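You operate a simulated robot arm through the tools that you are given. There is no shell and no other tool.

You run a simulated robot arm. Do the job below in one go: nothing can be reset, and whatever is moved stays where it is left.

TASK
Latch the tank lid, stir the glue and feed the glue tray up to MIN.
Fine: latch before the stirrer runs; stir till the streaks are gone, stirrer off, then feed; slide the tray lid shut; spill nothing.

Only the result counts: the job must be done as asked and must still hold three seconds after the hand-in. Knocking over, shifting, dropping, spilling or breaking anything else fails it. Lids that push on must go on centred and level and be pressed home; caps that screw on are set level and turned clockwise until they are tight.

THE ROBOT
A 6-joint arm with a four-finger gripper, fixed in place. Base frame: the origin is on the floor under the middle of its stand, x ahead of it, y to its left, z up. Lengths are in m, angles in rad, forces in N, time in s.
It reaches about 1.012 m from its shoulder. Its first joint turns from -2.897 to 2.897 rad. Payload 3.43 kg.
The tool frame sits at the grasp point between the pads (the TCP): z along the fingers, y along the line on which they close. The tips reach 0.03 m beyond it. The gripper opens to 0.12 m; its body begins 0.085 m behind the TCP.
Orientation is told as [roll, pitch, yaw] about the base's x, y, z axes, in that order, counted from this pose: with the fingers straight down and closing along the base's y, the tool's x points along the base's -x, its y along +y and its z along -z.

THE INTERFACE
- The arm moves only by the tool arm_command. Its argument "deltas" is a list of rows, each a list of 3 entries, a list of its own where there are three numbers: the finger opening in m, from 0 to 0.12, then the shift along the base's x, y, z in m, then the turn, a rotation vector about the base's x, y, z in rad. In form: [[jaw, [dx, dy, dz], [ax, ay, az]], ...]. A call has 1 to 20 rows; each row shifts and turns the commanded pose from where the row before left it. Rows are played at 5 a second. More than 0.05 m and 0.15 rad between two rows, or a gripper value outside its range, and nothing of the call is played. Where a pose cannot be reached the arm comes as near as it can. A force on the tool above 50 N (or 10 N above the force at the start of the call, whichever is more), or a blocked arm, ends the call early, and 0.2 s more pass. Each finger travels about 0.1362 m/s and halts on what it meets, pressing with about 43 N; the grip force reading is that of the motor and also rises with nothing between the fingers. The clock runs only during rows and for 0.2 s after the last one: add rows that do not move to give the fingers time. It gives the time, the measured TCP pose, the force on the tool (base axes), the opening and the grip force at its end, in the units of the frame above (readings bear some noise), with the torque about the TCP (base axes, N m) and any sound that the robot's microphone picked up.
- Cameras (640 x 400 px; columns grow to the right, rows downward): "scene" is fixed at [0.3841, -0.6362, 1.4743]; the picture's right is [0.98, -0.21, 0.00], its down [-0.08, -0.37, -0.93] and it looks along [0.19, 0.91, -0.38] (base axes); focal length 286 px, centre (320, 200). "wrist" rides on the gripper at [0.071, -0.017, -0.121] in the tool frame; the picture's right is [0.23, 0.97, 0.00], its down [-0.81, 0.19, -0.55] and it looks along [-0.54, 0.13, 0.83] (tool axes); focal length 275 px, centre (320, 200). There is no depth. A picture from a camera that has moved, and an enlarged one, comes with that camera's place and axes in the base frame and with its lens. The place of the scene camera against the robot may be out by one fixed shift of up to 0.025 m in any direction.
- get_image(camera): a new picture of that camera. The clock stands still meanwhile.
- close_up(camera, box): a new picture of the part [left, top, right, bottom] of that camera's present view, enlarged. The clock stands still meanwhile.
- job_done(): hands the job in; it is judged then, once.

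Nothing tells you positions but the pictures and the camera data. Unless the task says otherwise, let go and move clear before handing in.

The tools are called after "Emit:" as name(argument=value, ...) on one line, values as JSON. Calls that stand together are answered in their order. arm_command: Moves the arm, as the interface text tells. Its arguments: {"type":"object","properties":{"deltas":{"type":"array"}},"required":["deltas"]} The other tools are called the same way: get_image (camera) takes a picture; close_up (camera, box) takes an enlarged picture of a part of a camera's view; job_done () hands the job in.

At the start:

```text
time_s: 0.0
tcp_pos: [0.3839, 0.362, 1.3654]
orientation: [0.002, -0.001, -0.002]
contact_force: [0.6, -0.1, -0.1]
torque: [0.02, 0.02, 0.01]
finger_gap: 0.1201
gripper_force: 0.1
```

scene: 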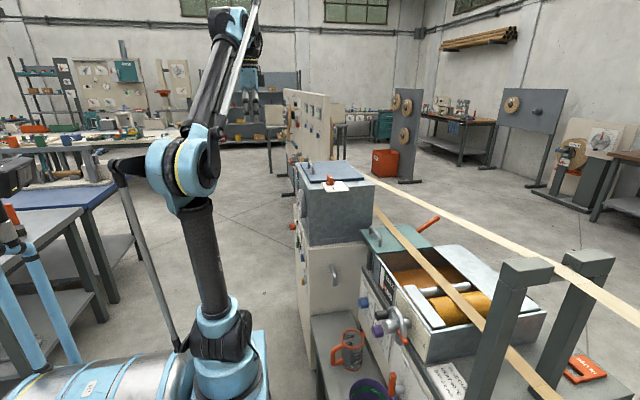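
wrist: 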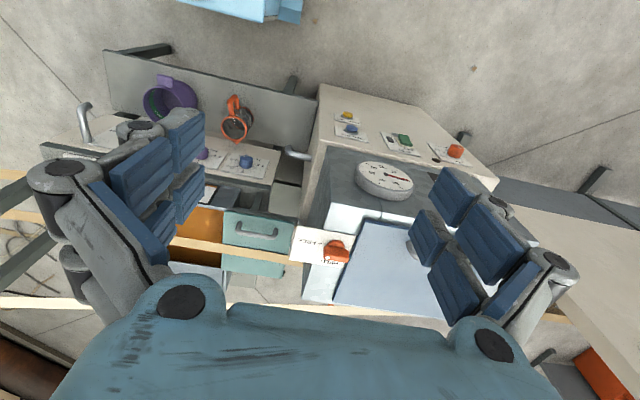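

I see a glue tank with a lid, a panel with controls next to it, and a glue tray with a green sliding lid. I'll take close-ups before moving anything.

Emit:
close_up(camera="scene", box=[280, 140, 400, 260])

Emit:
close_up(camera="scene", box=[280, 210, 480, 400])

Emit:
close_up(camera="wrist", box=[280, 80, 500, 300])

Emit:
close_up(camera="wrist", box=[130, 60, 350, 300])

```text
3.33 times, centred on (340, 200) of scene
camera zoom: at [0.3841, -0.6362, 1.4743], right [0.98, -0.21, 0.0], down [-0.08, -0.37, -0.93], along [0.19, 0.91, -0.38], focal length 952 px, centre (253, 200)
```

zoom: 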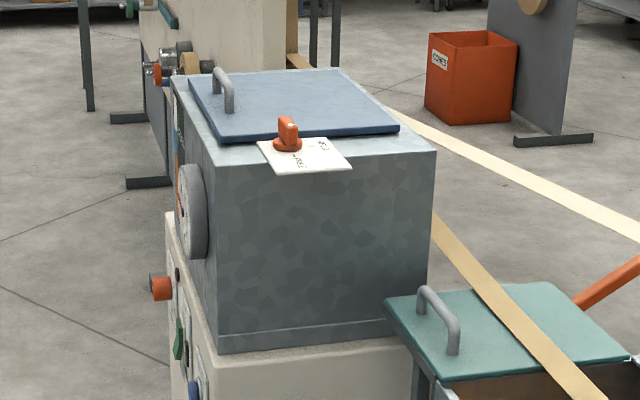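

```text
2.11 times, centred on (380, 305) of scene
camera zoom: at [0.3841, -0.6362, 1.4743], right [0.98, -0.21, 0.0], down [-0.08, -0.37, -0.93], along [0.19, 0.91, -0.38], focal length 601 px, centre (194, -21)
```

zoom: 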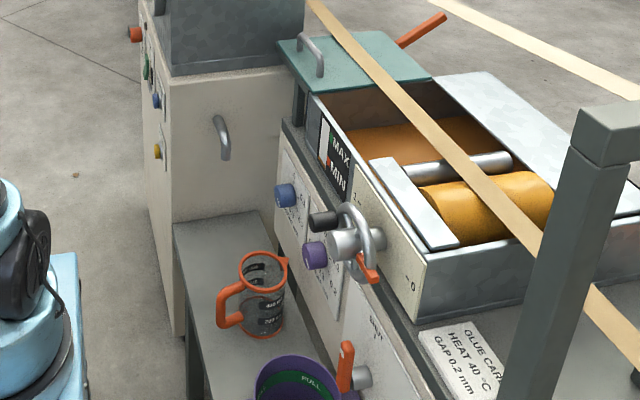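

```text
1.82 times, centred on (390, 190) of wrist
camera zoom: at [0.3111, 0.3454, 1.4841], right [-0.23, 0.97, 0.0], down [0.81, 0.19, 0.55], along [0.54, 0.13, -0.83], focal length 500 px, centre (193, 218)
```

zoom: 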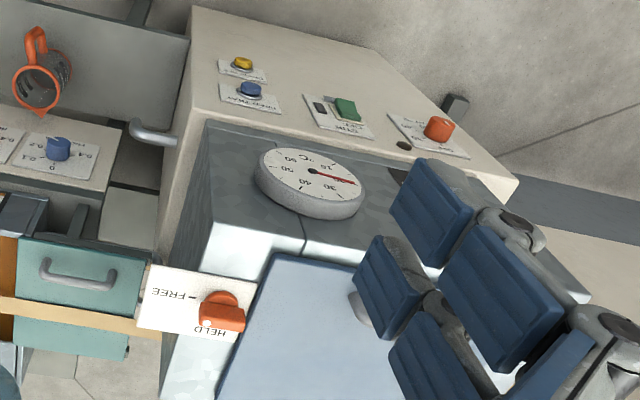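

```text
1.67 times, centred on (240, 180) of wrist
camera zoom: at [0.3111, 0.3454, 1.4841], right [-0.23, 0.97, 0.0], down [0.81, 0.19, 0.55], along [0.54, 0.13, -0.83], focal length 459 px, centre (453, 233)
```

zoom: 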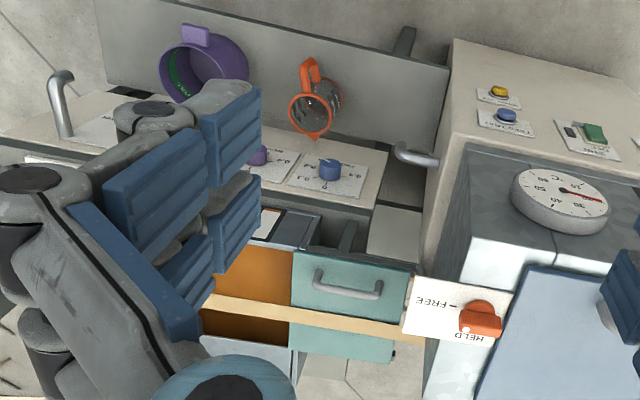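

The tank-lid latch has FREE and HELD marks, and the front panel carries an orange knob, a green switch, and blue and yellow buttons. I'll zoom in to read the labels.

Emit:
close_up(camera="wrist", box=[285, 215, 365, 270])

Emit:
close_up(camera="wrist", box=[320, 100, 400, 150])

Emit:
close_up(camera="wrist", box=[380, 120, 480, 180])

Emit:
close_up(camera="scene", box=[350, 280, 450, 400])

Emit:
close_up(camera="scene", box=[300, 165, 370, 205])

Emit:
close_up(camera="scene", box=[350, 210, 440, 290])

```text
7.27 times, centred on (325, 242) of wrist
camera zoom: at [0.3111, 0.3454, 1.4841], right [-0.23, 0.97, 0.0], down [0.81, 0.19, 0.55], along [0.54, 0.13, -0.83], focal length 2002 px, centre (284, -109)
```

zoom: 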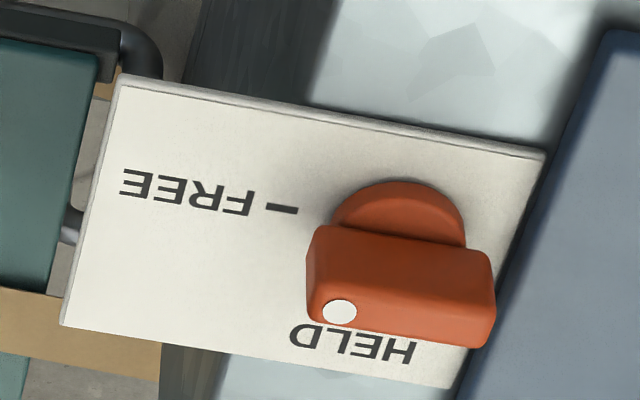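

```text
8.00 times, centred on (360, 125) of wrist
camera zoom: at [0.3111, 0.3454, 1.4841], right [-0.23, 0.97, 0.0], down [0.81, 0.19, 0.55], along [0.54, 0.13, -0.83], focal length 2202 px, centre (0, 800)
```

zoom: 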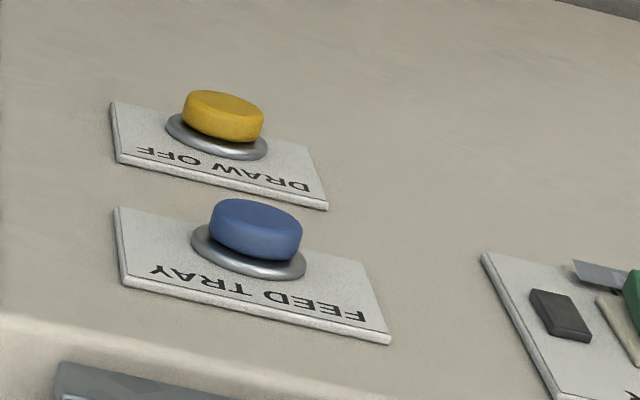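

```text
6.40 times, centred on (430, 150) of wrist
camera zoom: at [0.3111, 0.3454, 1.4841], right [-0.23, 0.97, 0.0], down [0.81, 0.19, 0.55], along [0.54, 0.13, -0.83], focal length 1762 px, centre (-384, 520)
```

zoom: 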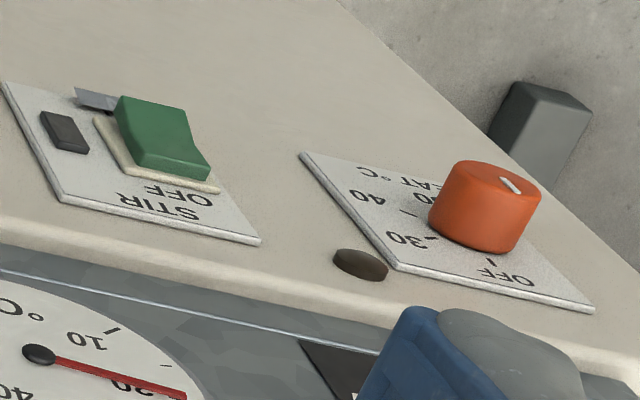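

```text
3.33 times, centred on (400, 340) of scene
camera zoom: at [0.3841, -0.6362, 1.4743], right [0.98, -0.21, 0.0], down [-0.08, -0.37, -0.93], along [0.19, 0.91, -0.38], focal length 952 px, centre (53, -267)
```

zoom: 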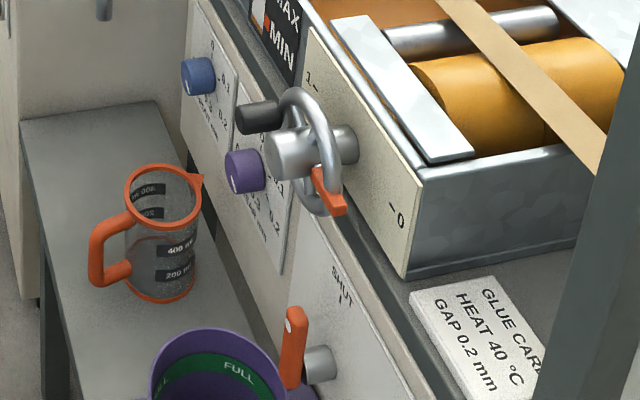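

```text
9.14 times, centred on (335, 185) of scene
camera zoom: at [0.3841, -0.6362, 1.4743], right [0.98, -0.21, 0.0], down [-0.08, -0.37, -0.93], along [0.19, 0.91, -0.38], focal length 2611 px, centre (183, 337)
```

zoom: 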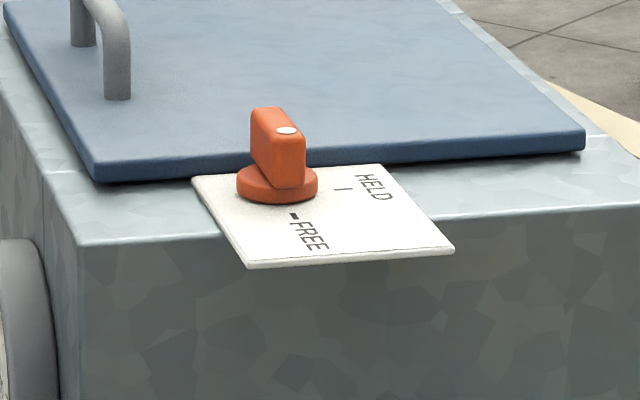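

```text
5.00 times, centred on (395, 250) of scene
camera zoom: at [0.3841, -0.6362, 1.4743], right [0.98, -0.21, 0.0], down [-0.08, -0.37, -0.93], along [0.19, 0.91, -0.38], focal length 1428 px, centre (-55, -50)
```

zoom: 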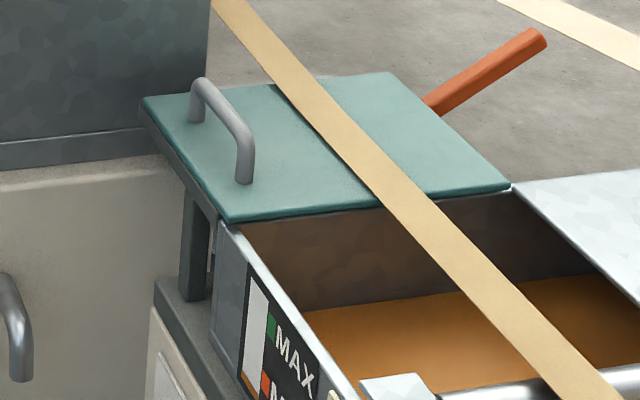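

The latch bar lies along y with its dot at FREE (-y), and HELD is toward +x, so it needs a 90° counter-clockwise turn. I'll move to face the front panel (x≈0.55) to find the stirrer rocker and a window that shows the glue.

Emit:
arm_command(deltas=[[0.12, [-0.009, 0.024, -0.036], [0, -0.06, 0]], [0.12, [-0.009, 0.024, -0.036], [0, -0.06, 0]], [0.12, [-0.009, 0.024, -0.036], [0, -0.06, 0]], [0.12, [-0.009, 0.024, -0.036], [0, -0.06, 0]], [0.12, [-0.009, 0.024, -0.036], [0, -0.06, 0]], [0.12, [-0.009, 0.024, -0.036], [0, -0.06, 0]], [0.12, [-0.009, 0.024, -0.036], [0, -0.06, 0]], [0.12, [-0.009, 0.024, -0.036], [0, -0.06, 0]], [0.12, [-0.009, 0.024, -0.036], [0, -0.06, 0]], [0.12, [-0.009, 0.024, -0.036], [0, -0.06, 0]], [0.12, [0, 0, 0], [0, 0, 0]]])

Emit:
get_image(camera="wrist")

Emit:
get_image(camera="scene")

```text
time_s: 2.4
tcp_pos: [0.2783, 0.6012, 1.0084]
orientation: [0.004, -0.614, -0.001]
contact_force: [0.5, -0.4, 0.7]
torque: [-0.02, 0.03, 0.0]
finger_gap: 0.1199
gripper_force: 0.1
```

```text
taken
camera wrist: at [0.1489, 0.5833, 1.0647], right [-0.19, 0.97, -0.13], down [0.34, 0.19, 0.92], along [0.92, 0.13, -0.37], focal length 275 px, centre (320, 200)
```

wrist: 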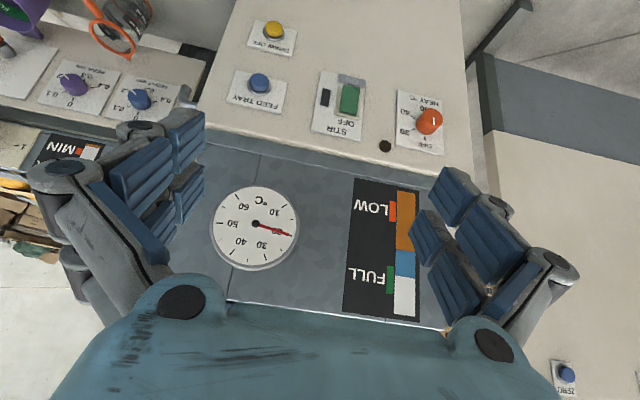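

```text
taken
```

scene: 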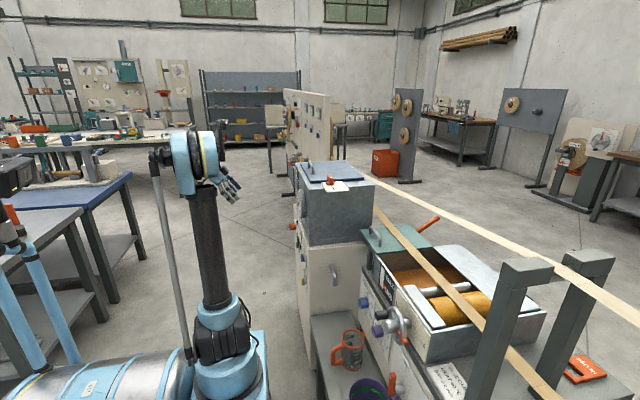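

The front panel and the tank sight gauge are visible now, upside down. I'll zoom in on the gauge, the rocker and the buttons.

Emit:
close_up(camera="wrist", box=[330, 170, 440, 325])

Emit:
close_up(camera="wrist", box=[310, 65, 460, 160])

Emit:
close_up(camera="wrist", box=[220, 10, 320, 120])

Emit:
close_up(camera="wrist", box=[0, 30, 210, 200])

```text
2.58 times, centred on (385, 248) of wrist
camera zoom: at [0.1489, 0.5833, 1.0647], right [-0.19, 0.97, -0.13], down [0.34, 0.19, 0.92], along [0.92, 0.13, -0.37], focal length 710 px, centre (152, 77)
```

zoom: 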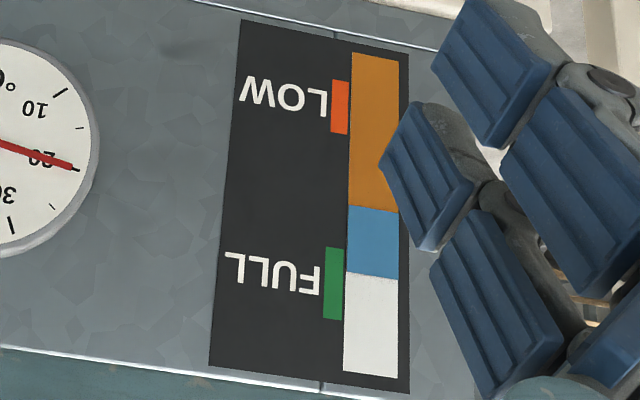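

```text
4.21 times, centred on (385, 112) of wrist
camera zoom: at [0.1489, 0.5833, 1.0647], right [-0.19, 0.97, -0.13], down [0.34, 0.19, 0.92], along [0.92, 0.13, -0.37], focal length 1159 px, centre (46, 568)
```

zoom: 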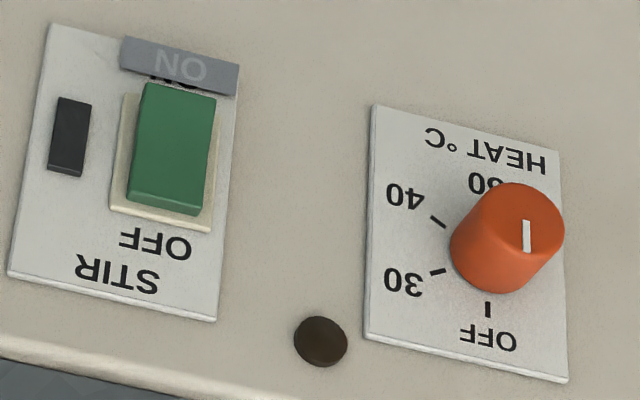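

```text
3.64 times, centred on (270, 65) of wrist
camera zoom: at [0.1489, 0.5833, 1.0647], right [-0.19, 0.97, -0.13], down [0.34, 0.19, 0.92], along [0.92, 0.13, -0.37], focal length 1001 px, centre (502, 691)
```

zoom: 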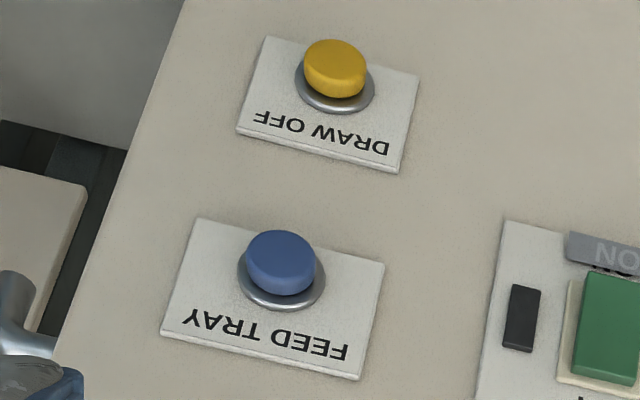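

```text
2.35 times, centred on (105, 115) of wrist
camera zoom: at [0.1489, 0.5833, 1.0647], right [-0.19, 0.97, -0.13], down [0.34, 0.19, 0.92], along [0.92, 0.13, -0.37], focal length 648 px, centre (826, 400)
```

zoom: 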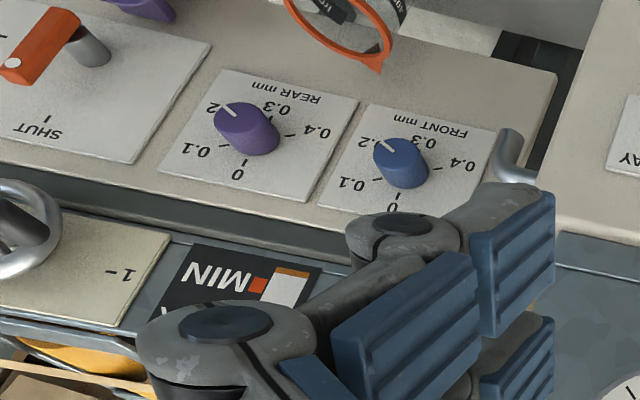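

Emit:
close_up(camera="wrist", box=[310, 65, 370, 145])

Emit:
close_up(camera="wrist", box=[380, 180, 430, 325])

Emit:
close_up(camera="scene", box=[375, 245, 480, 330])

```text
5.00 times, centred on (340, 105) of wrist
camera zoom: at [0.1489, 0.5833, 1.0647], right [-0.19, 0.97, -0.13], down [0.34, 0.19, 0.92], along [0.92, 0.13, -0.37], focal length 1376 px, centre (220, 675)
```

zoom: 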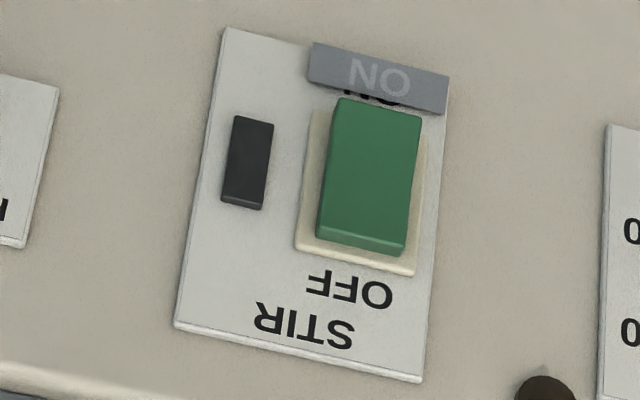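

```text
2.76 times, centred on (405, 252) of wrist
camera zoom: at [0.1489, 0.5833, 1.0647], right [-0.19, 0.97, -0.13], down [0.34, 0.19, 0.92], along [0.92, 0.13, -0.37], focal length 759 px, centre (86, 55)
```

zoom: 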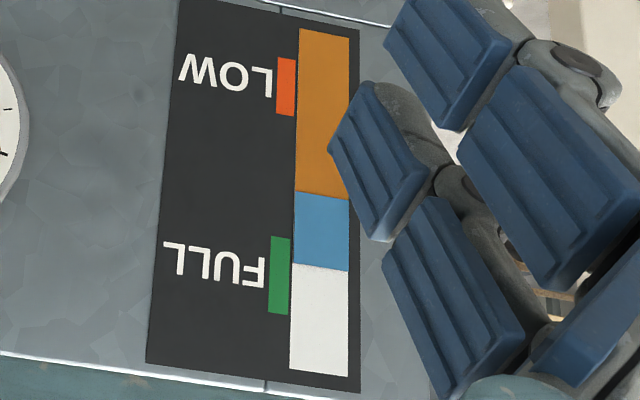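

```text
4.71 times, centred on (428, 288) of scene
camera zoom: at [0.3841, -0.6362, 1.4743], right [0.98, -0.21, 0.0], down [-0.08, -0.37, -0.93], along [0.19, 0.91, -0.38], focal length 1344 px, centre (-186, -212)
```

zoom: 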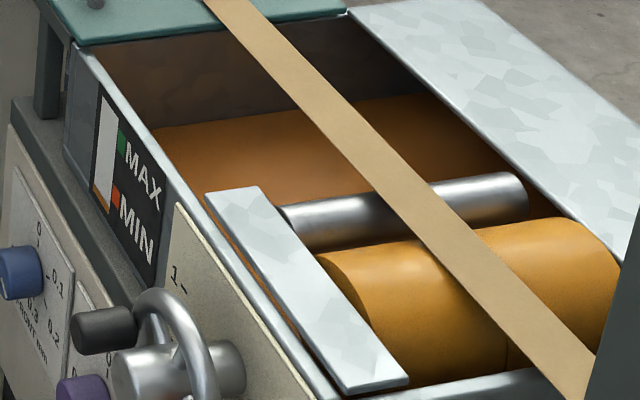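

Panel estimates: rocker about (0.554, 0.669, 0.693), FEED TRAY button about (0.554, 0.501, 0.699). The latch comes first, so I'll move above its knob with the fingers set to close along x.

Emit:
arm_command(deltas=[[0.12, [0, 0, 0.042], [0, 0.0877, 0]], [0.12, [0, 0, 0.042], [0, 0.0877, 0]], [0.12, [0, 0, 0.042], [0, 0.0877, 0]], [0.12, [0, 0, 0.042], [0, 0.0877, 0]], [0.12, [0, 0, 0.042], [0, 0.0877, 0]], [0.12, [0, 0, 0.042], [0, 0.0877, 0]], [0.12, [0, 0, 0.042], [0, 0.0877, 0]], [0.12, [0.036, -0.0145, 0], [0, 0, -0.1427]], [0.12, [0.036, -0.0145, 0], [0, 0, -0.1427]], [0.12, [0.036, -0.0145, 0], [0, 0, -0.1427]], [0.12, [0.036, -0.0145, 0], [0, 0, -0.1427]], [0.12, [0.036, -0.0145, 0], [0, 0, -0.1427]], [0.12, [0.036, -0.0145, 0], [0, 0, -0.1427]], [0.12, [0.036, -0.0145, 0], [0, 0, -0.1427]], [0.12, [0.036, -0.0145, 0], [0, 0, -0.1427]], [0.12, [0.036, -0.0145, 0], [0, 0, -0.1427]], [0.12, [0.036, -0.0145, 0], [0, 0, -0.1427]], [0.12, [0, 0, 0], [0, 0, -0.1427]], [0.12, [0, 0, 0], [0, 0, 0]]])

Emit:
get_image(camera="wrist")

Emit:
get_image(camera="scene")

```text
time_s: 6.4
tcp_pos: [0.638, 0.4568, 1.3044]
orientation: [0.001, -0.002, -1.573]
contact_force: [-0.6, 0.1, -1.0]
torque: [0.01, -0.03, -0.02]
finger_gap: 0.1199
gripper_force: 0.0
```

```text
taken
camera wrist: at [0.6206, 0.5286, 1.4231], right [0.97, 0.23, 0.0], down [0.19, -0.81, 0.55], along [0.13, -0.54, -0.83], focal length 275 px, centre (320, 200)
```

wrist: 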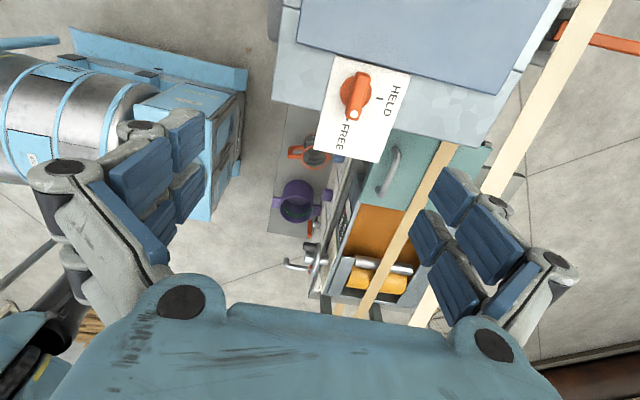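

```text
taken
```

scene: 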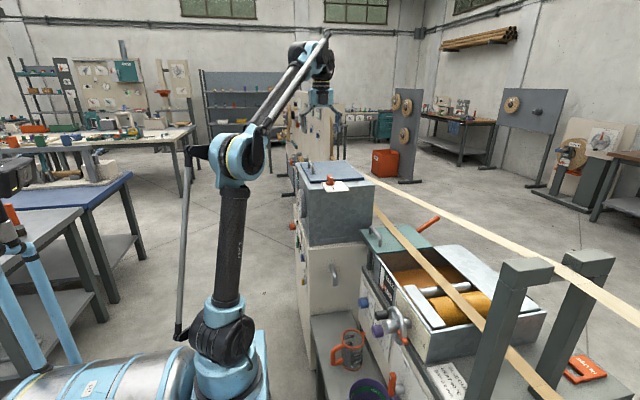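

Emit:
close_up(camera="wrist", box=[300, 40, 420, 170])

Emit:
close_up(camera="wrist", box=[280, 120, 520, 330])

```text
3.08 times, centred on (360, 105) of wrist
camera zoom: at [0.6206, 0.5286, 1.4231], right [0.97, 0.23, 0.0], down [0.19, -0.81, 0.55], along [0.13, -0.54, -0.83], focal length 847 px, centre (197, 492)
```

zoom: 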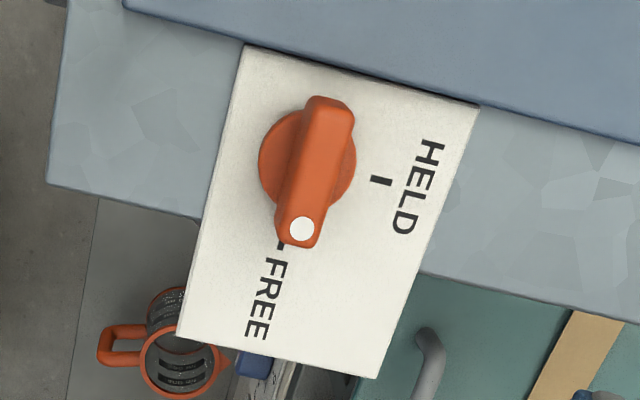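

```text
1.90 times, centred on (400, 225) of wrist
camera zoom: at [0.6206, 0.5286, 1.4231], right [0.97, 0.23, 0.0], down [0.19, -0.81, 0.55], along [0.13, -0.54, -0.83], focal length 524 px, centre (168, 152)
```

zoom: 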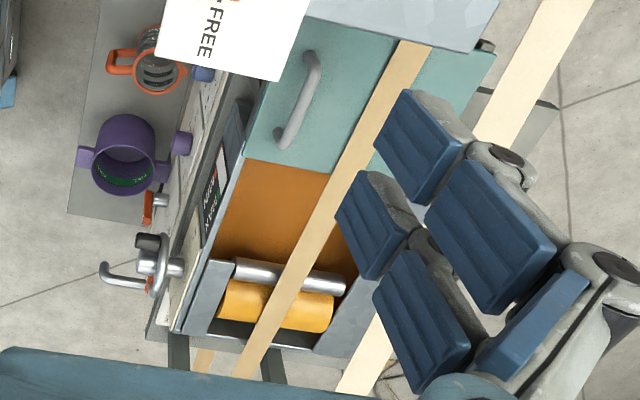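

The knob bar centre is about (0.682, 0.464), with its top at z≈1.109 and the card at z≈1.069. I'll centre over it and come down part way to refine that.

Emit:
arm_command(deltas=[[0.07, [0.022, 0.0035, -0.02], [0, 0, 0]], [0.07, [0.022, 0.0037, -0.03], [0, 0, 0]], [0.07, [0, 0, -0.03], [0, 0, 0]], [0.07, [0, 0, -0.02], [0, 0, 0]], [0.07, [0, 0, 0], [0, 0, 0]]])

Emit:
get_image(camera="wrist")

Emit:
close_up(camera="scene", box=[290, 110, 390, 210])

```text
time_s: 7.6
tcp_pos: [0.6816, 0.4641, 1.2035]
orientation: [0.001, 0.0, -1.571]
contact_force: [-0.2, -0.3, -0.6]
torque: [-0.03, 0.01, -0.01]
finger_gap: 0.07
gripper_force: 0.0
```

```text
taken
camera wrist: at [0.664, 0.5353, 1.3221], right [0.97, 0.23, 0.0], down [0.19, -0.81, 0.55], along [0.13, -0.54, -0.83], focal length 275 px, centre (320, 200)
```

wrist: 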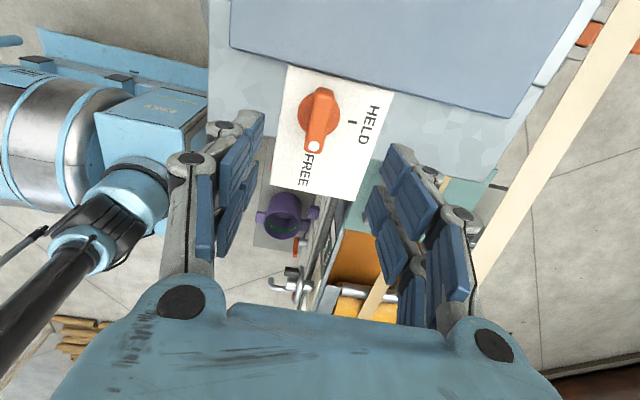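

```text
4.00 times, centred on (340, 160) of scene
camera zoom: at [0.3841, -0.6362, 1.4743], right [0.98, -0.21, 0.0], down [-0.08, -0.37, -0.93], along [0.19, 0.91, -0.38], focal length 1142 px, centre (240, 360)
```

zoom: 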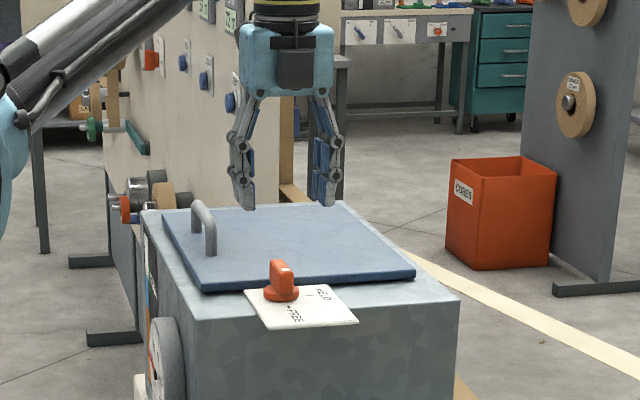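

Emit:
close_up(camera="wrist", box=[270, 60, 400, 210])

```text
2.67 times, centred on (335, 135) of wrist
camera zoom: at [0.664, 0.5353, 1.3221], right [0.97, 0.23, 0.0], down [0.19, -0.81, 0.55], along [0.13, -0.54, -0.83], focal length 734 px, centre (280, 373)
```

zoom: 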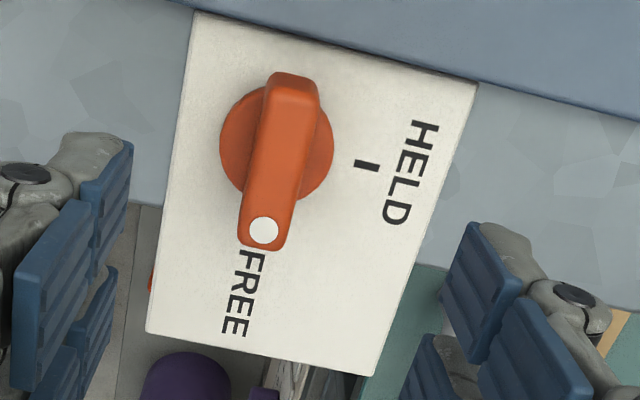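

The bar centre refines to about (0.680, 0.465). I'll descend so the tips straddle it just above the disc.

Emit:
arm_command(deltas=[[0.07, [-0.0016, 0.001, -0.025], [0, 0, 0]], [0.07, [0, 0, -0.025], [0, 0, 0]], [0.07, [0, 0, -0.02], [0, 0, 0]], [0.07, [0, 0, -0.008], [0, 0, 0]], [0.07, [0, 0, 0], [0, 0, 0]]])

Emit:
get_image(camera="wrist")

Emit:
close_up(camera="scene", box=[300, 140, 380, 210])

```text
time_s: 8.8
tcp_pos: [0.6795, 0.4659, 1.1268]
orientation: [0.0, -0.001, -1.572]
contact_force: [-0.8, -0.4, 0.7]
torque: [0.02, 0.03, 0.0]
finger_gap: 0.0699
gripper_force: 0.1
```

```text
taken
camera wrist: at [0.6614, 0.5371, 1.2449], right [0.97, 0.23, 0.0], down [0.19, -0.81, 0.55], along [0.13, -0.54, -0.83], focal length 275 px, centre (320, 200)
```

wrist: 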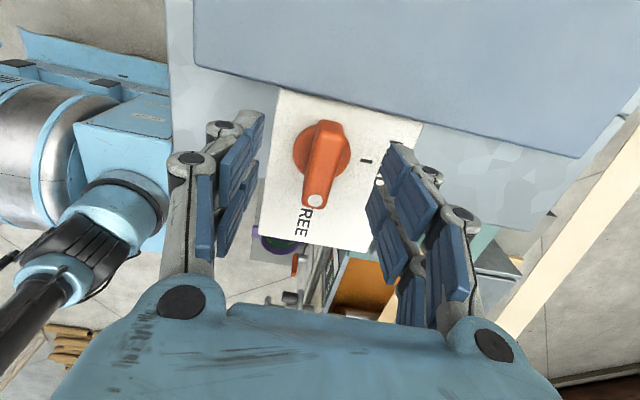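

```text
5.71 times, centred on (340, 175) of scene
camera zoom: at [0.3841, -0.6362, 1.4743], right [0.98, -0.21, 0.0], down [-0.08, -0.37, -0.93], along [0.19, 0.91, -0.38], focal length 1632 px, centre (206, 343)
```

zoom: 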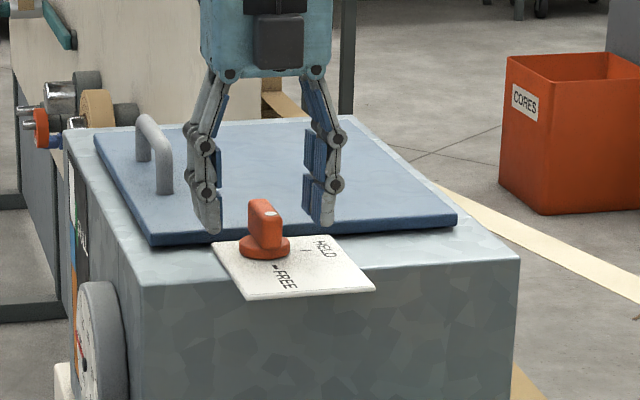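

Emit:
arm_command(deltas=[[0.07, [0, -0.001, -0.008], [0, 0, 0]], [0.04, [0, 0, 0], [0, 0, 0]], [0.01, [0, 0, 0], [0, 0, 0]], [0.01, [0, 0, 0], [0, 0, 0]]])

Emit:
get_image(camera="wrist")

Emit:
close_up(camera="scene", box=[300, 140, 380, 210])

```text
time_s: 9.8
tcp_pos: [0.6807, 0.4656, 1.1163]
orientation: [0.002, 0.0, -1.571]
contact_force: [12.8, 1.6, 2.7]
torque: [0.2, -0.39, 0.02]
finger_gap: 0.0159
gripper_force: 45.0
```

```text
taken
camera wrist: at [0.6626, 0.5363, 1.2362], right [0.97, 0.23, 0.0], down [0.19, -0.81, 0.55], along [0.13, -0.54, -0.83], focal length 275 px, centre (320, 200)
```

wrist: 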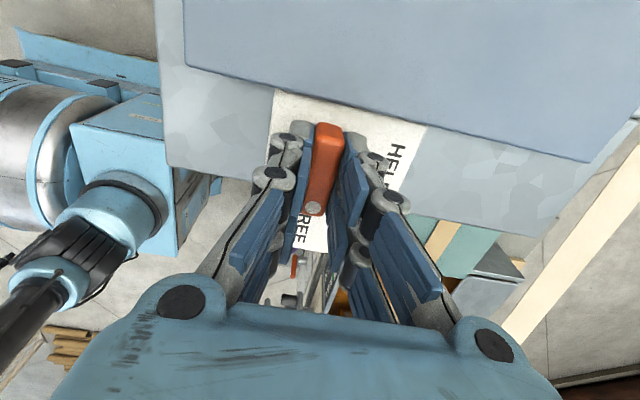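

```text
5.71 times, centred on (340, 175) of scene
camera zoom: at [0.3841, -0.6362, 1.4743], right [0.98, -0.21, 0.0], down [-0.08, -0.37, -0.93], along [0.19, 0.91, -0.38], focal length 1632 px, centre (206, 343)
```

zoom: 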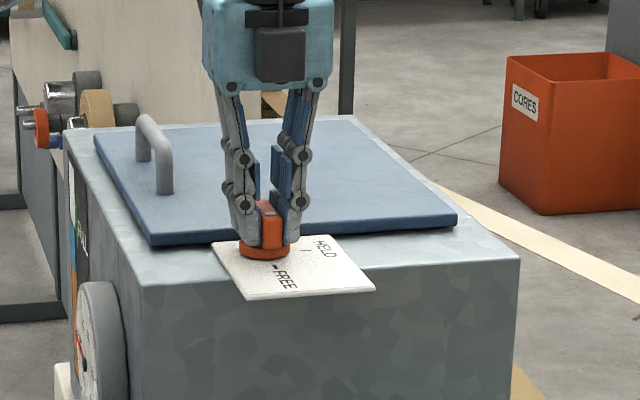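

The bar is held, with a gap of 0.016. Now I'll turn it 90° counter-clockwise, nudging +x slightly to relieve the side force.

Emit:
arm_command(deltas=[[0.01, [0.001, 0, 0], [0, 0, 0]], [0.01, [0, 0, 0], [0, 0, 0.1]], [0.01, [0, 0, 0], [0, 0, 0.1]], [0.01, [0, 0, 0], [0, 0, 0.1]], [0.01, [0, 0, 0], [0, 0, 0.1]], [0.01, [0, 0, 0], [0, 0, 0.1]], [0.01, [0, 0, 0], [0, 0, 0.1]], [0.01, [0, 0, 0], [0, 0, 0.1]], [0.01, [0, 0, 0], [0, 0, 0.1]]])

Emit:
close_up(camera="scene", box=[300, 140, 380, 210])

```text
time_s: 11.8
tcp_pos: [0.6803, 0.4648, 1.1168]
orientation: [0.001, 0.0, -0.771]
contact_force: [1.6, 8.6, 2.1]
torque: [0.12, -0.24, -0.01]
finger_gap: 0.0157
gripper_force: 45.1
```

```text
5.71 times, centred on (340, 175) of scene
camera zoom: at [0.3841, -0.6362, 1.4743], right [0.98, -0.21, 0.0], down [-0.08, -0.37, -0.93], along [0.19, 0.91, -0.38], focal length 1632 px, centre (206, 343)
```

zoom: 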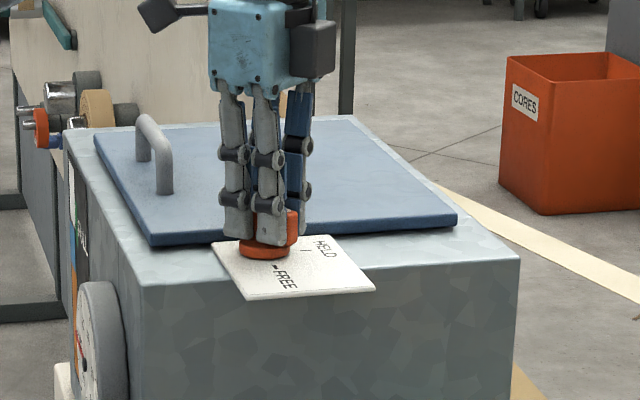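

Emit:
arm_command(deltas=[[0.01, [0, 0.0005, 0], [0, 0, 0.1]], [0.01, [0, 0, 0], [0, 0, 0.1]], [0.01, [0, 0, 0], [0, 0, 0.1]], [0.01, [0, 0, 0], [0, 0, 0.1]], [0.01, [0, 0, 0], [0, 0, 0.1]], [0.01, [0, 0, 0], [0, 0, 0.1]], [0.01, [0, 0, 0], [0, 0, 0.1]], [0.01, [0, 0, 0], [0, 0, 0.08]], [0.01, [0, 0, 0], [0, 0, 0]]])

Emit:
close_up(camera="scene", box=[300, 140, 380, 210])

Emit:
get_image(camera="wrist")

```text
time_s: 13.8
tcp_pos: [0.6797, 0.4652, 1.117]
orientation: [0.002, 0.0, 0.009]
contact_force: [6.5, 4.3, 7.3]
torque: [0.14, 0.26, -1.28]
finger_gap: 0.0161
gripper_force: 45.0
```

```text
5.71 times, centred on (340, 175) of scene
camera zoom: at [0.3841, -0.6362, 1.4743], right [0.98, -0.21, 0.0], down [-0.08, -0.37, -0.93], along [0.19, 0.91, -0.38], focal length 1632 px, centre (206, 343)
```

zoom: 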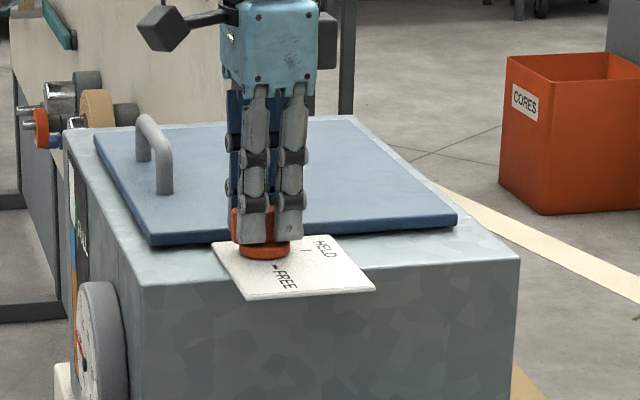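

```text
taken
camera wrist: at [0.6083, 0.4469, 1.2362], right [-0.24, 0.97, 0.0], down [0.81, 0.2, 0.55], along [0.54, 0.13, -0.83], focal length 275 px, centre (320, 200)
```

wrist: 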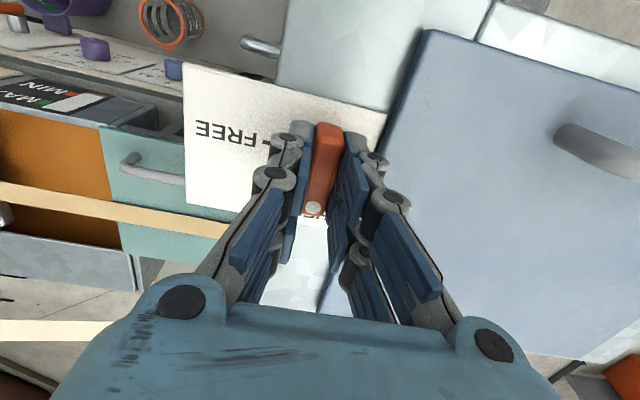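

The latch turned until resisting torque of -1.28 showed the end stop. I'll release a little, lift clear and check the dot sits at HELD.

Emit:
arm_command(deltas=[[0.035, [0, 0, 0], [0, 0, -0.01]], [0.035, [0, 0, 0], [0, 0, 0]], [0.035, [0, 0, 0.02], [0, 0, 0]], [0.06, [0, 0, 0.03], [0, 0, 0]], [0.09, [0, 0, 0.04], [0, 0, 0]], [0.12, [0, 0, 0.04], [0, 0, 0]], [0.12, [0, 0, 0], [0, 0, 0]]])

Emit:
close_up(camera="scene", box=[300, 140, 380, 210])

Emit:
get_image(camera="wrist")

```text
time_s: 15.4
tcp_pos: [0.6791, 0.4651, 1.2469]
orientation: [0.001, 0.001, -0.002]
contact_force: [-0.2, -0.1, -0.3]
torque: [-0.02, -0.03, 0.0]
finger_gap: 0.1202
gripper_force: 0.1
```

```text
5.71 times, centred on (340, 175) of scene
camera zoom: at [0.3841, -0.6362, 1.4743], right [0.98, -0.21, 0.0], down [-0.08, -0.37, -0.93], along [0.19, 0.91, -0.38], focal length 1632 px, centre (206, 343)
```

zoom: 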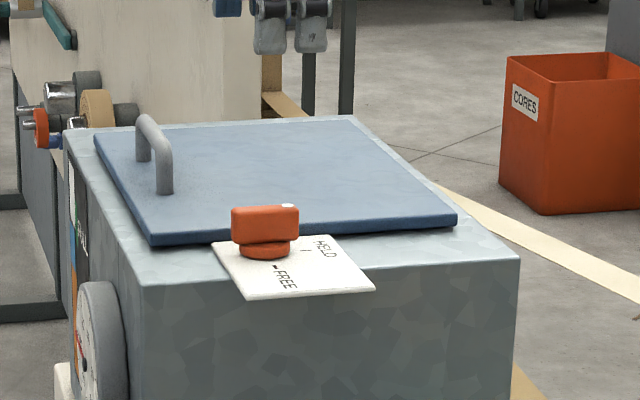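

```text
taken
camera wrist: at [0.6075, 0.4478, 1.3663], right [-0.23, 0.97, 0.0], down [0.81, 0.19, 0.55], along [0.54, 0.13, -0.83], focal length 275 px, centre (320, 200)
```

wrist: 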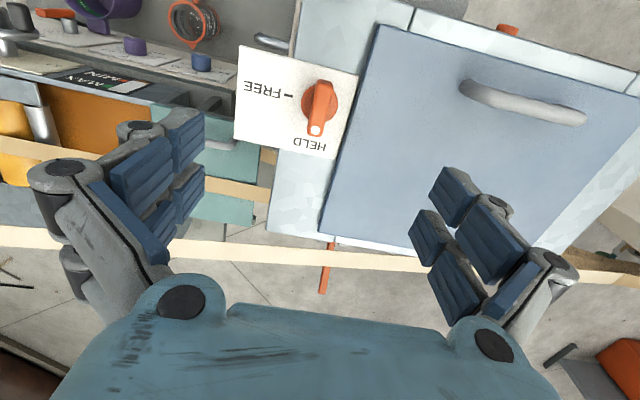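

The latch dot is at HELD. I'll go back to the panel view to check the rocker and the ON plate before pressing.

Emit:
arm_command(deltas=[[0.12, [-0.042, 0.0136, 0.005], [0, 0, 0]], [0.12, [-0.042, 0.0136, 0], [0, 0, 0]], [0.12, [-0.042, 0.0136, 0], [0, 0, 0]], [0.12, [-0.042, 0.0136, 0], [0, 0, 0]], [0.12, [-0.042, 0.0136, 0], [0, 0, 0]], [0.12, [-0.042, 0.0136, 0], [0, 0, 0]], [0.12, [-0.042, 0.0136, 0], [0, 0, 0]], [0.12, [-0.042, 0.0136, 0], [0, 0, 0]], [0.12, [-0.042, 0.0136, 0], [0, 0, 0]], [0.12, [-0.042, 0.0136, 0], [0, 0, 0]], [0.12, [0, 0, -0.045], [0, -0.1, 0]], [0.12, [0, 0, -0.045], [0, -0.1, 0]], [0.12, [0, 0, -0.045], [0, -0.1, 0]], [0.12, [0, 0, -0.045], [0, -0.1, 0]], [0.12, [0, 0, -0.045], [0, -0.1, 0]], [0.12, [0, 0, -0.045], [0, -0.1, 0]], [0.12, [0, 0, -0.045], [0, -0.1, 0]], [0.12, [0, 0, 0], [0, 0, 0]]])

Emit:
get_image(camera="wrist")

Emit:
close_up(camera="wrist", box=[310, 120, 400, 220])

```text
time_s: 19.2
tcp_pos: [0.2582, 0.6022, 0.9366]
orientation: [0.003, -0.702, 0.0]
contact_force: [0.8, -0.1, -0.7]
torque: [0.02, 0.03, 0.02]
finger_gap: 0.1198
gripper_force: 0.1
```

```text
taken
camera wrist: at [0.1256, 0.5851, 0.981], right [-0.18, 0.97, -0.15], down [0.26, 0.19, 0.95], along [0.95, 0.13, -0.29], focal length 275 px, centre (320, 200)
```

wrist: 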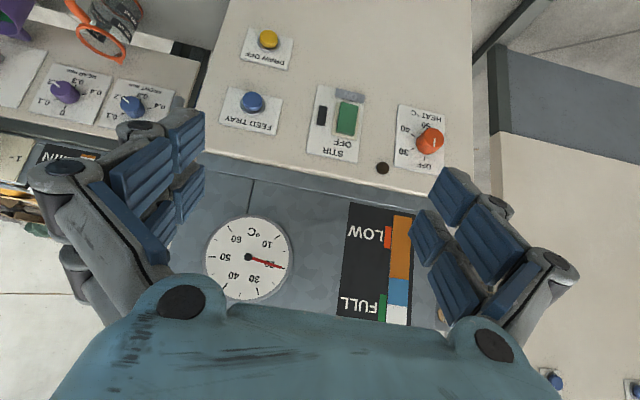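

```text
4.00 times, centred on (355, 170) of wrist
camera zoom: at [0.1256, 0.5851, 0.981], right [-0.18, 0.97, -0.15], down [0.26, 0.19, 0.95], along [0.95, 0.13, -0.29], focal length 1101 px, centre (180, 320)
```

zoom: 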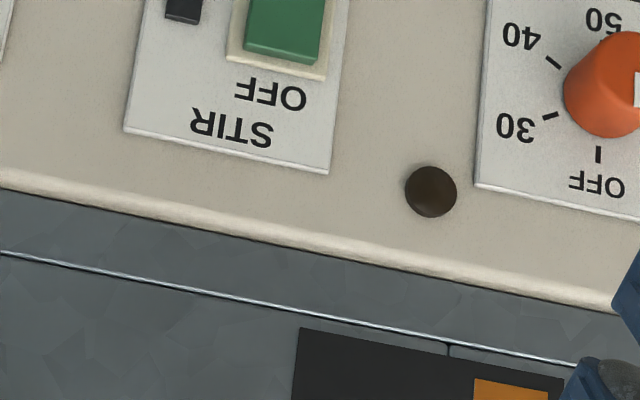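

Emit:
arm_command(deltas=[[0.12, [0, 0.004, -0.04], [0, -0.1, 0]], [0.12, [0, 0.004, -0.04], [0, -0.1, 0]], [0.12, [0, 0.004, -0.04], [0, -0.1, 0]], [0.12, [0, 0.004, -0.04], [0, -0.1, 0]], [0.12, [0, 0, 0], [0, 0, 0]]])

Emit:
get_image(camera="wrist")

Emit:
get_image(camera="scene")

```text
time_s: 20.4
tcp_pos: [0.2602, 0.6175, 0.7767]
orientation: [0.004, -1.102, -0.003]
contact_force: [0.3, -0.3, 1.3]
torque: [0.03, 0.02, 0.0]
finger_gap: 0.1201
gripper_force: 0.2
```

```text
taken
camera wrist: at [0.1198, 0.6004, 0.7677], right [-0.1, 0.97, -0.2], down [-0.13, 0.19, 0.97], along [0.99, 0.13, 0.1], focal length 275 px, centre (320, 200)
```

wrist: 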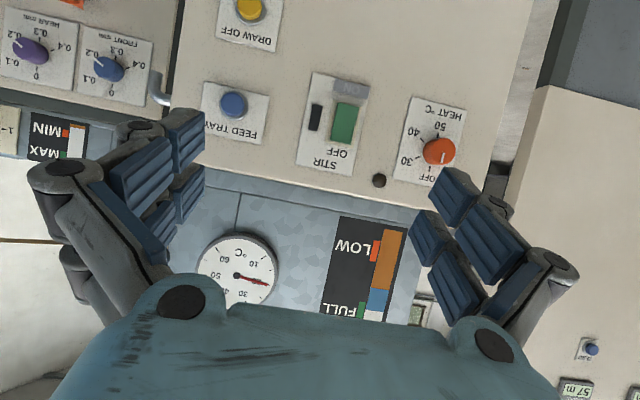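

```text
taken
```

scene: 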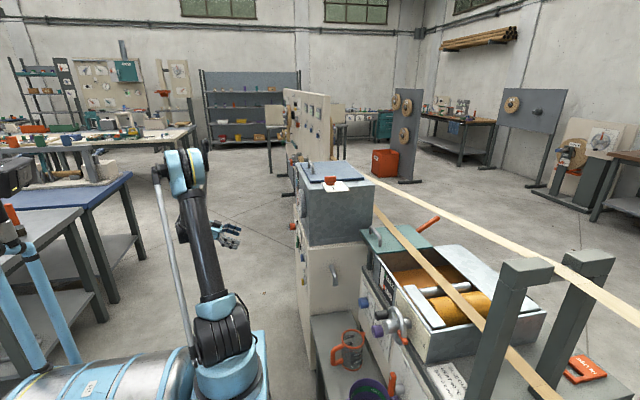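

Emit:
close_up(camera="wrist", box=[290, 60, 380, 180])

Emit:
close_up(camera="wrist", box=[0, 80, 100, 170])

Emit:
close_up(camera="wrist", box=[320, 210, 440, 330])

```text
3.33 times, centred on (335, 120) of wrist
camera zoom: at [0.1198, 0.6004, 0.7677], right [-0.1, 0.97, -0.2], down [-0.13, 0.19, 0.97], along [0.99, 0.13, 0.1], focal length 918 px, centre (270, 467)
```

zoom: 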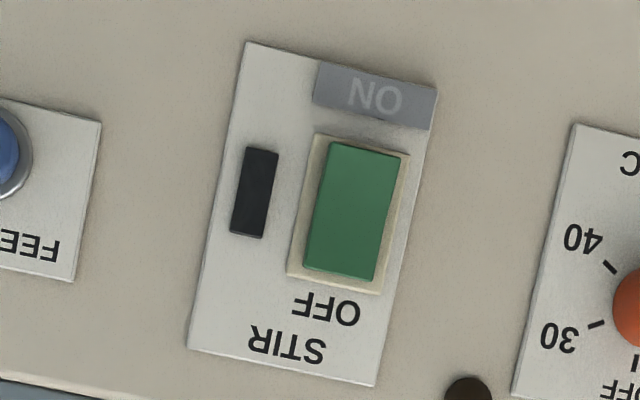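

```text
4.44 times, centred on (50, 125) of wrist
camera zoom: at [0.1198, 0.6004, 0.7677], right [-0.1, 0.97, -0.2], down [-0.13, 0.19, 0.97], along [0.99, 0.13, 0.1], focal length 1224 px, centre (1520, 533)
```

zoom: 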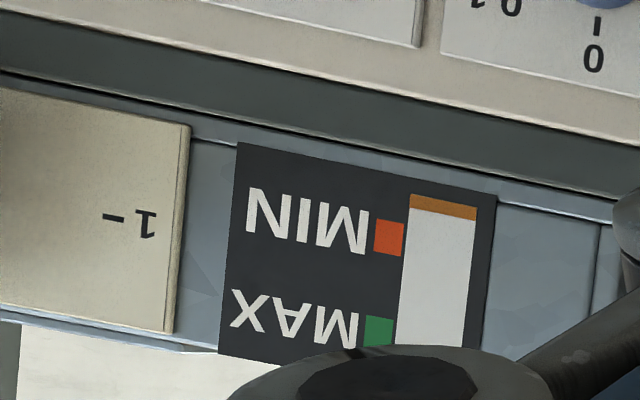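

```text
3.33 times, centred on (380, 270) of wrist
camera zoom: at [0.1198, 0.6004, 0.7677], right [-0.1, 0.97, -0.2], down [-0.13, 0.19, 0.97], along [0.99, 0.13, 0.1], focal length 918 px, centre (120, -33)
```

zoom: 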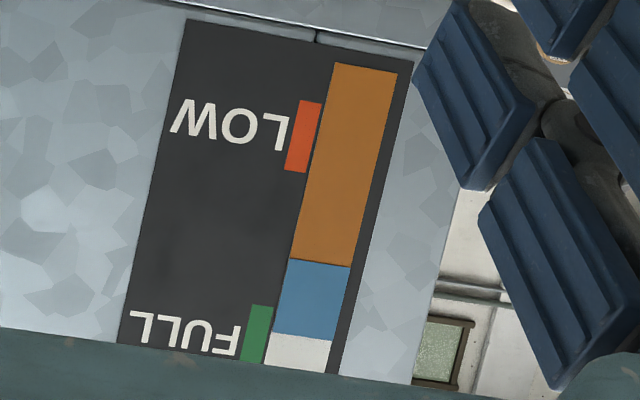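

The rocker centre is about (0.555, 0.671, 0.688), with OFF at the top and ON at the lower end. I'll close the fingers and approach its lower end at z≈0.667.

Emit:
arm_command(deltas=[[0.06, [0.02, 0.0107, -0.023], [0, 0, 0]], [0.0, [0.045, 0.0107, -0.023], [0, 0, 0]], [0.0, [0.045, 0.0107, -0.023], [0, 0, 0]], [0.0, [0.045, 0.0107, -0.023], [0, 0, 0]], [0.0, [0.045, 0.0107, -0.0227], [0, 0, 0]], [0.0, [0, 0, 0], [0, 0, 0]], [0.0, [0, 0, 0], [0, 0, 0]]])

Emit:
get_image(camera="wrist")

Emit:
close_up(camera="scene", box=[220, 180, 340, 290])

```text
refused: row 2 steps farther than a row can; nothing moved
```

```text
taken
camera wrist: at [0.1198, 0.6004, 0.7677], right [-0.1, 0.97, -0.2], down [-0.13, 0.19, 0.97], along [0.99, 0.13, 0.1], focal length 275 px, centre (320, 200)
```

wrist: 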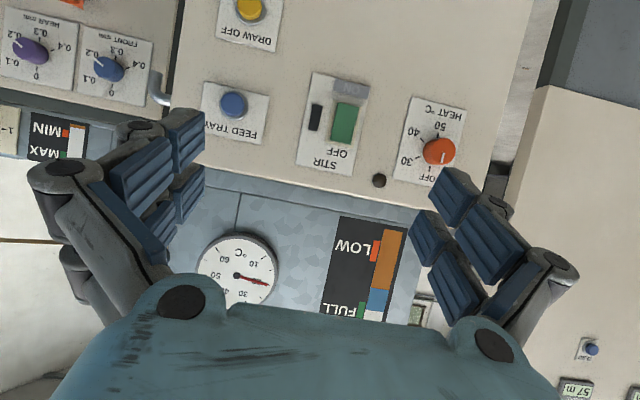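

```text
3.64 times, centred on (280, 235) of scene
camera zoom: at [0.3841, -0.6362, 1.4743], right [0.98, -0.21, 0.0], down [-0.08, -0.37, -0.93], along [0.19, 0.91, -0.38], focal length 1038 px, centre (466, 73)
```

zoom: 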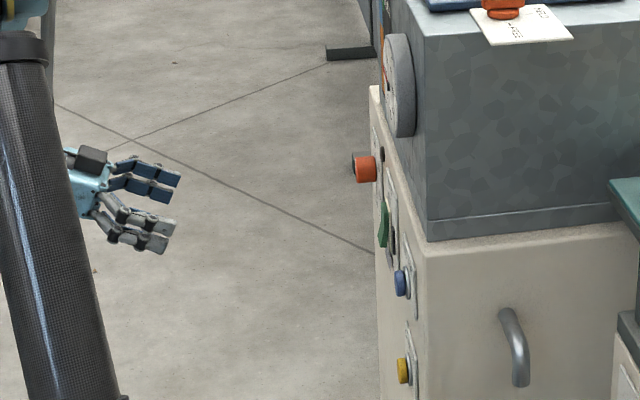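

That call was refused because one step was too long; nothing moved. I'll repeat it with smaller steps.

Emit:
arm_command(deltas=[[0.06, [0.0333, 0.0089, -0.0191], [0, 0, 0]], [0.0, [0.0333, 0.0089, -0.0191], [0, 0, 0]], [0.0, [0.0333, 0.0089, -0.0191], [0, 0, 0]], [0.0, [0.0333, 0.0089, -0.0191], [0, 0, 0]], [0.0, [0.0333, 0.0089, -0.0191], [0, 0, 0]], [0.0, [0.0333, 0.0089, -0.0191], [0, 0, 0]], [0.0, [0, 0, 0], [0, 0, 0]], [0.0, [0, 0, 0], [0, 0, 0]]])

Emit:
get_image(camera="wrist")

Emit:
close_up(camera="scene", box=[220, 180, 340, 290])

```text
time_s: 22.2
tcp_pos: [0.4588, 0.6679, 0.6624]
orientation: [0.005, -1.1, -0.002]
contact_force: [-0.3, -1.1, -0.4]
torque: [-0.03, 0.01, 0.0]
finger_gap: 0.0
gripper_force: 33.5
```

```text
taken
camera wrist: at [0.3192, 0.6506, 0.6512], right [-0.11, 0.97, -0.2], down [-0.13, 0.19, 0.97], along [0.99, 0.13, 0.1], focal length 275 px, centre (320, 200)
```

wrist: 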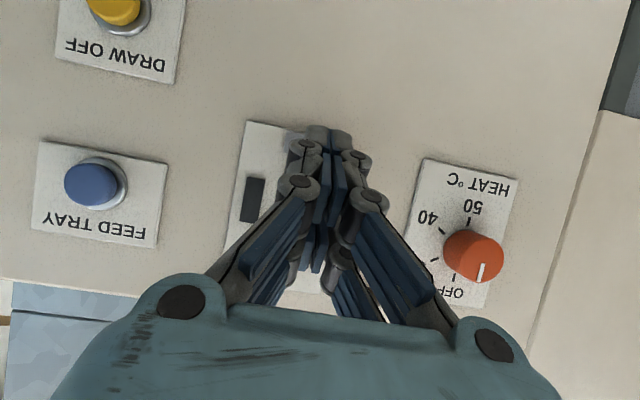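

```text
3.64 times, centred on (280, 235) of scene
camera zoom: at [0.3841, -0.6362, 1.4743], right [0.98, -0.21, 0.0], down [-0.08, -0.37, -0.93], along [0.19, 0.91, -0.38], focal length 1038 px, centre (466, 73)
```

zoom: 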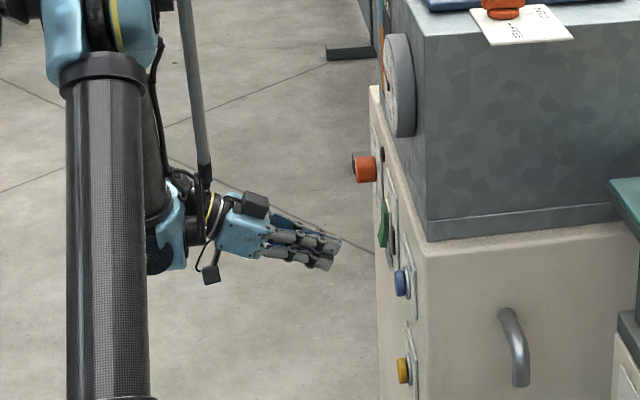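

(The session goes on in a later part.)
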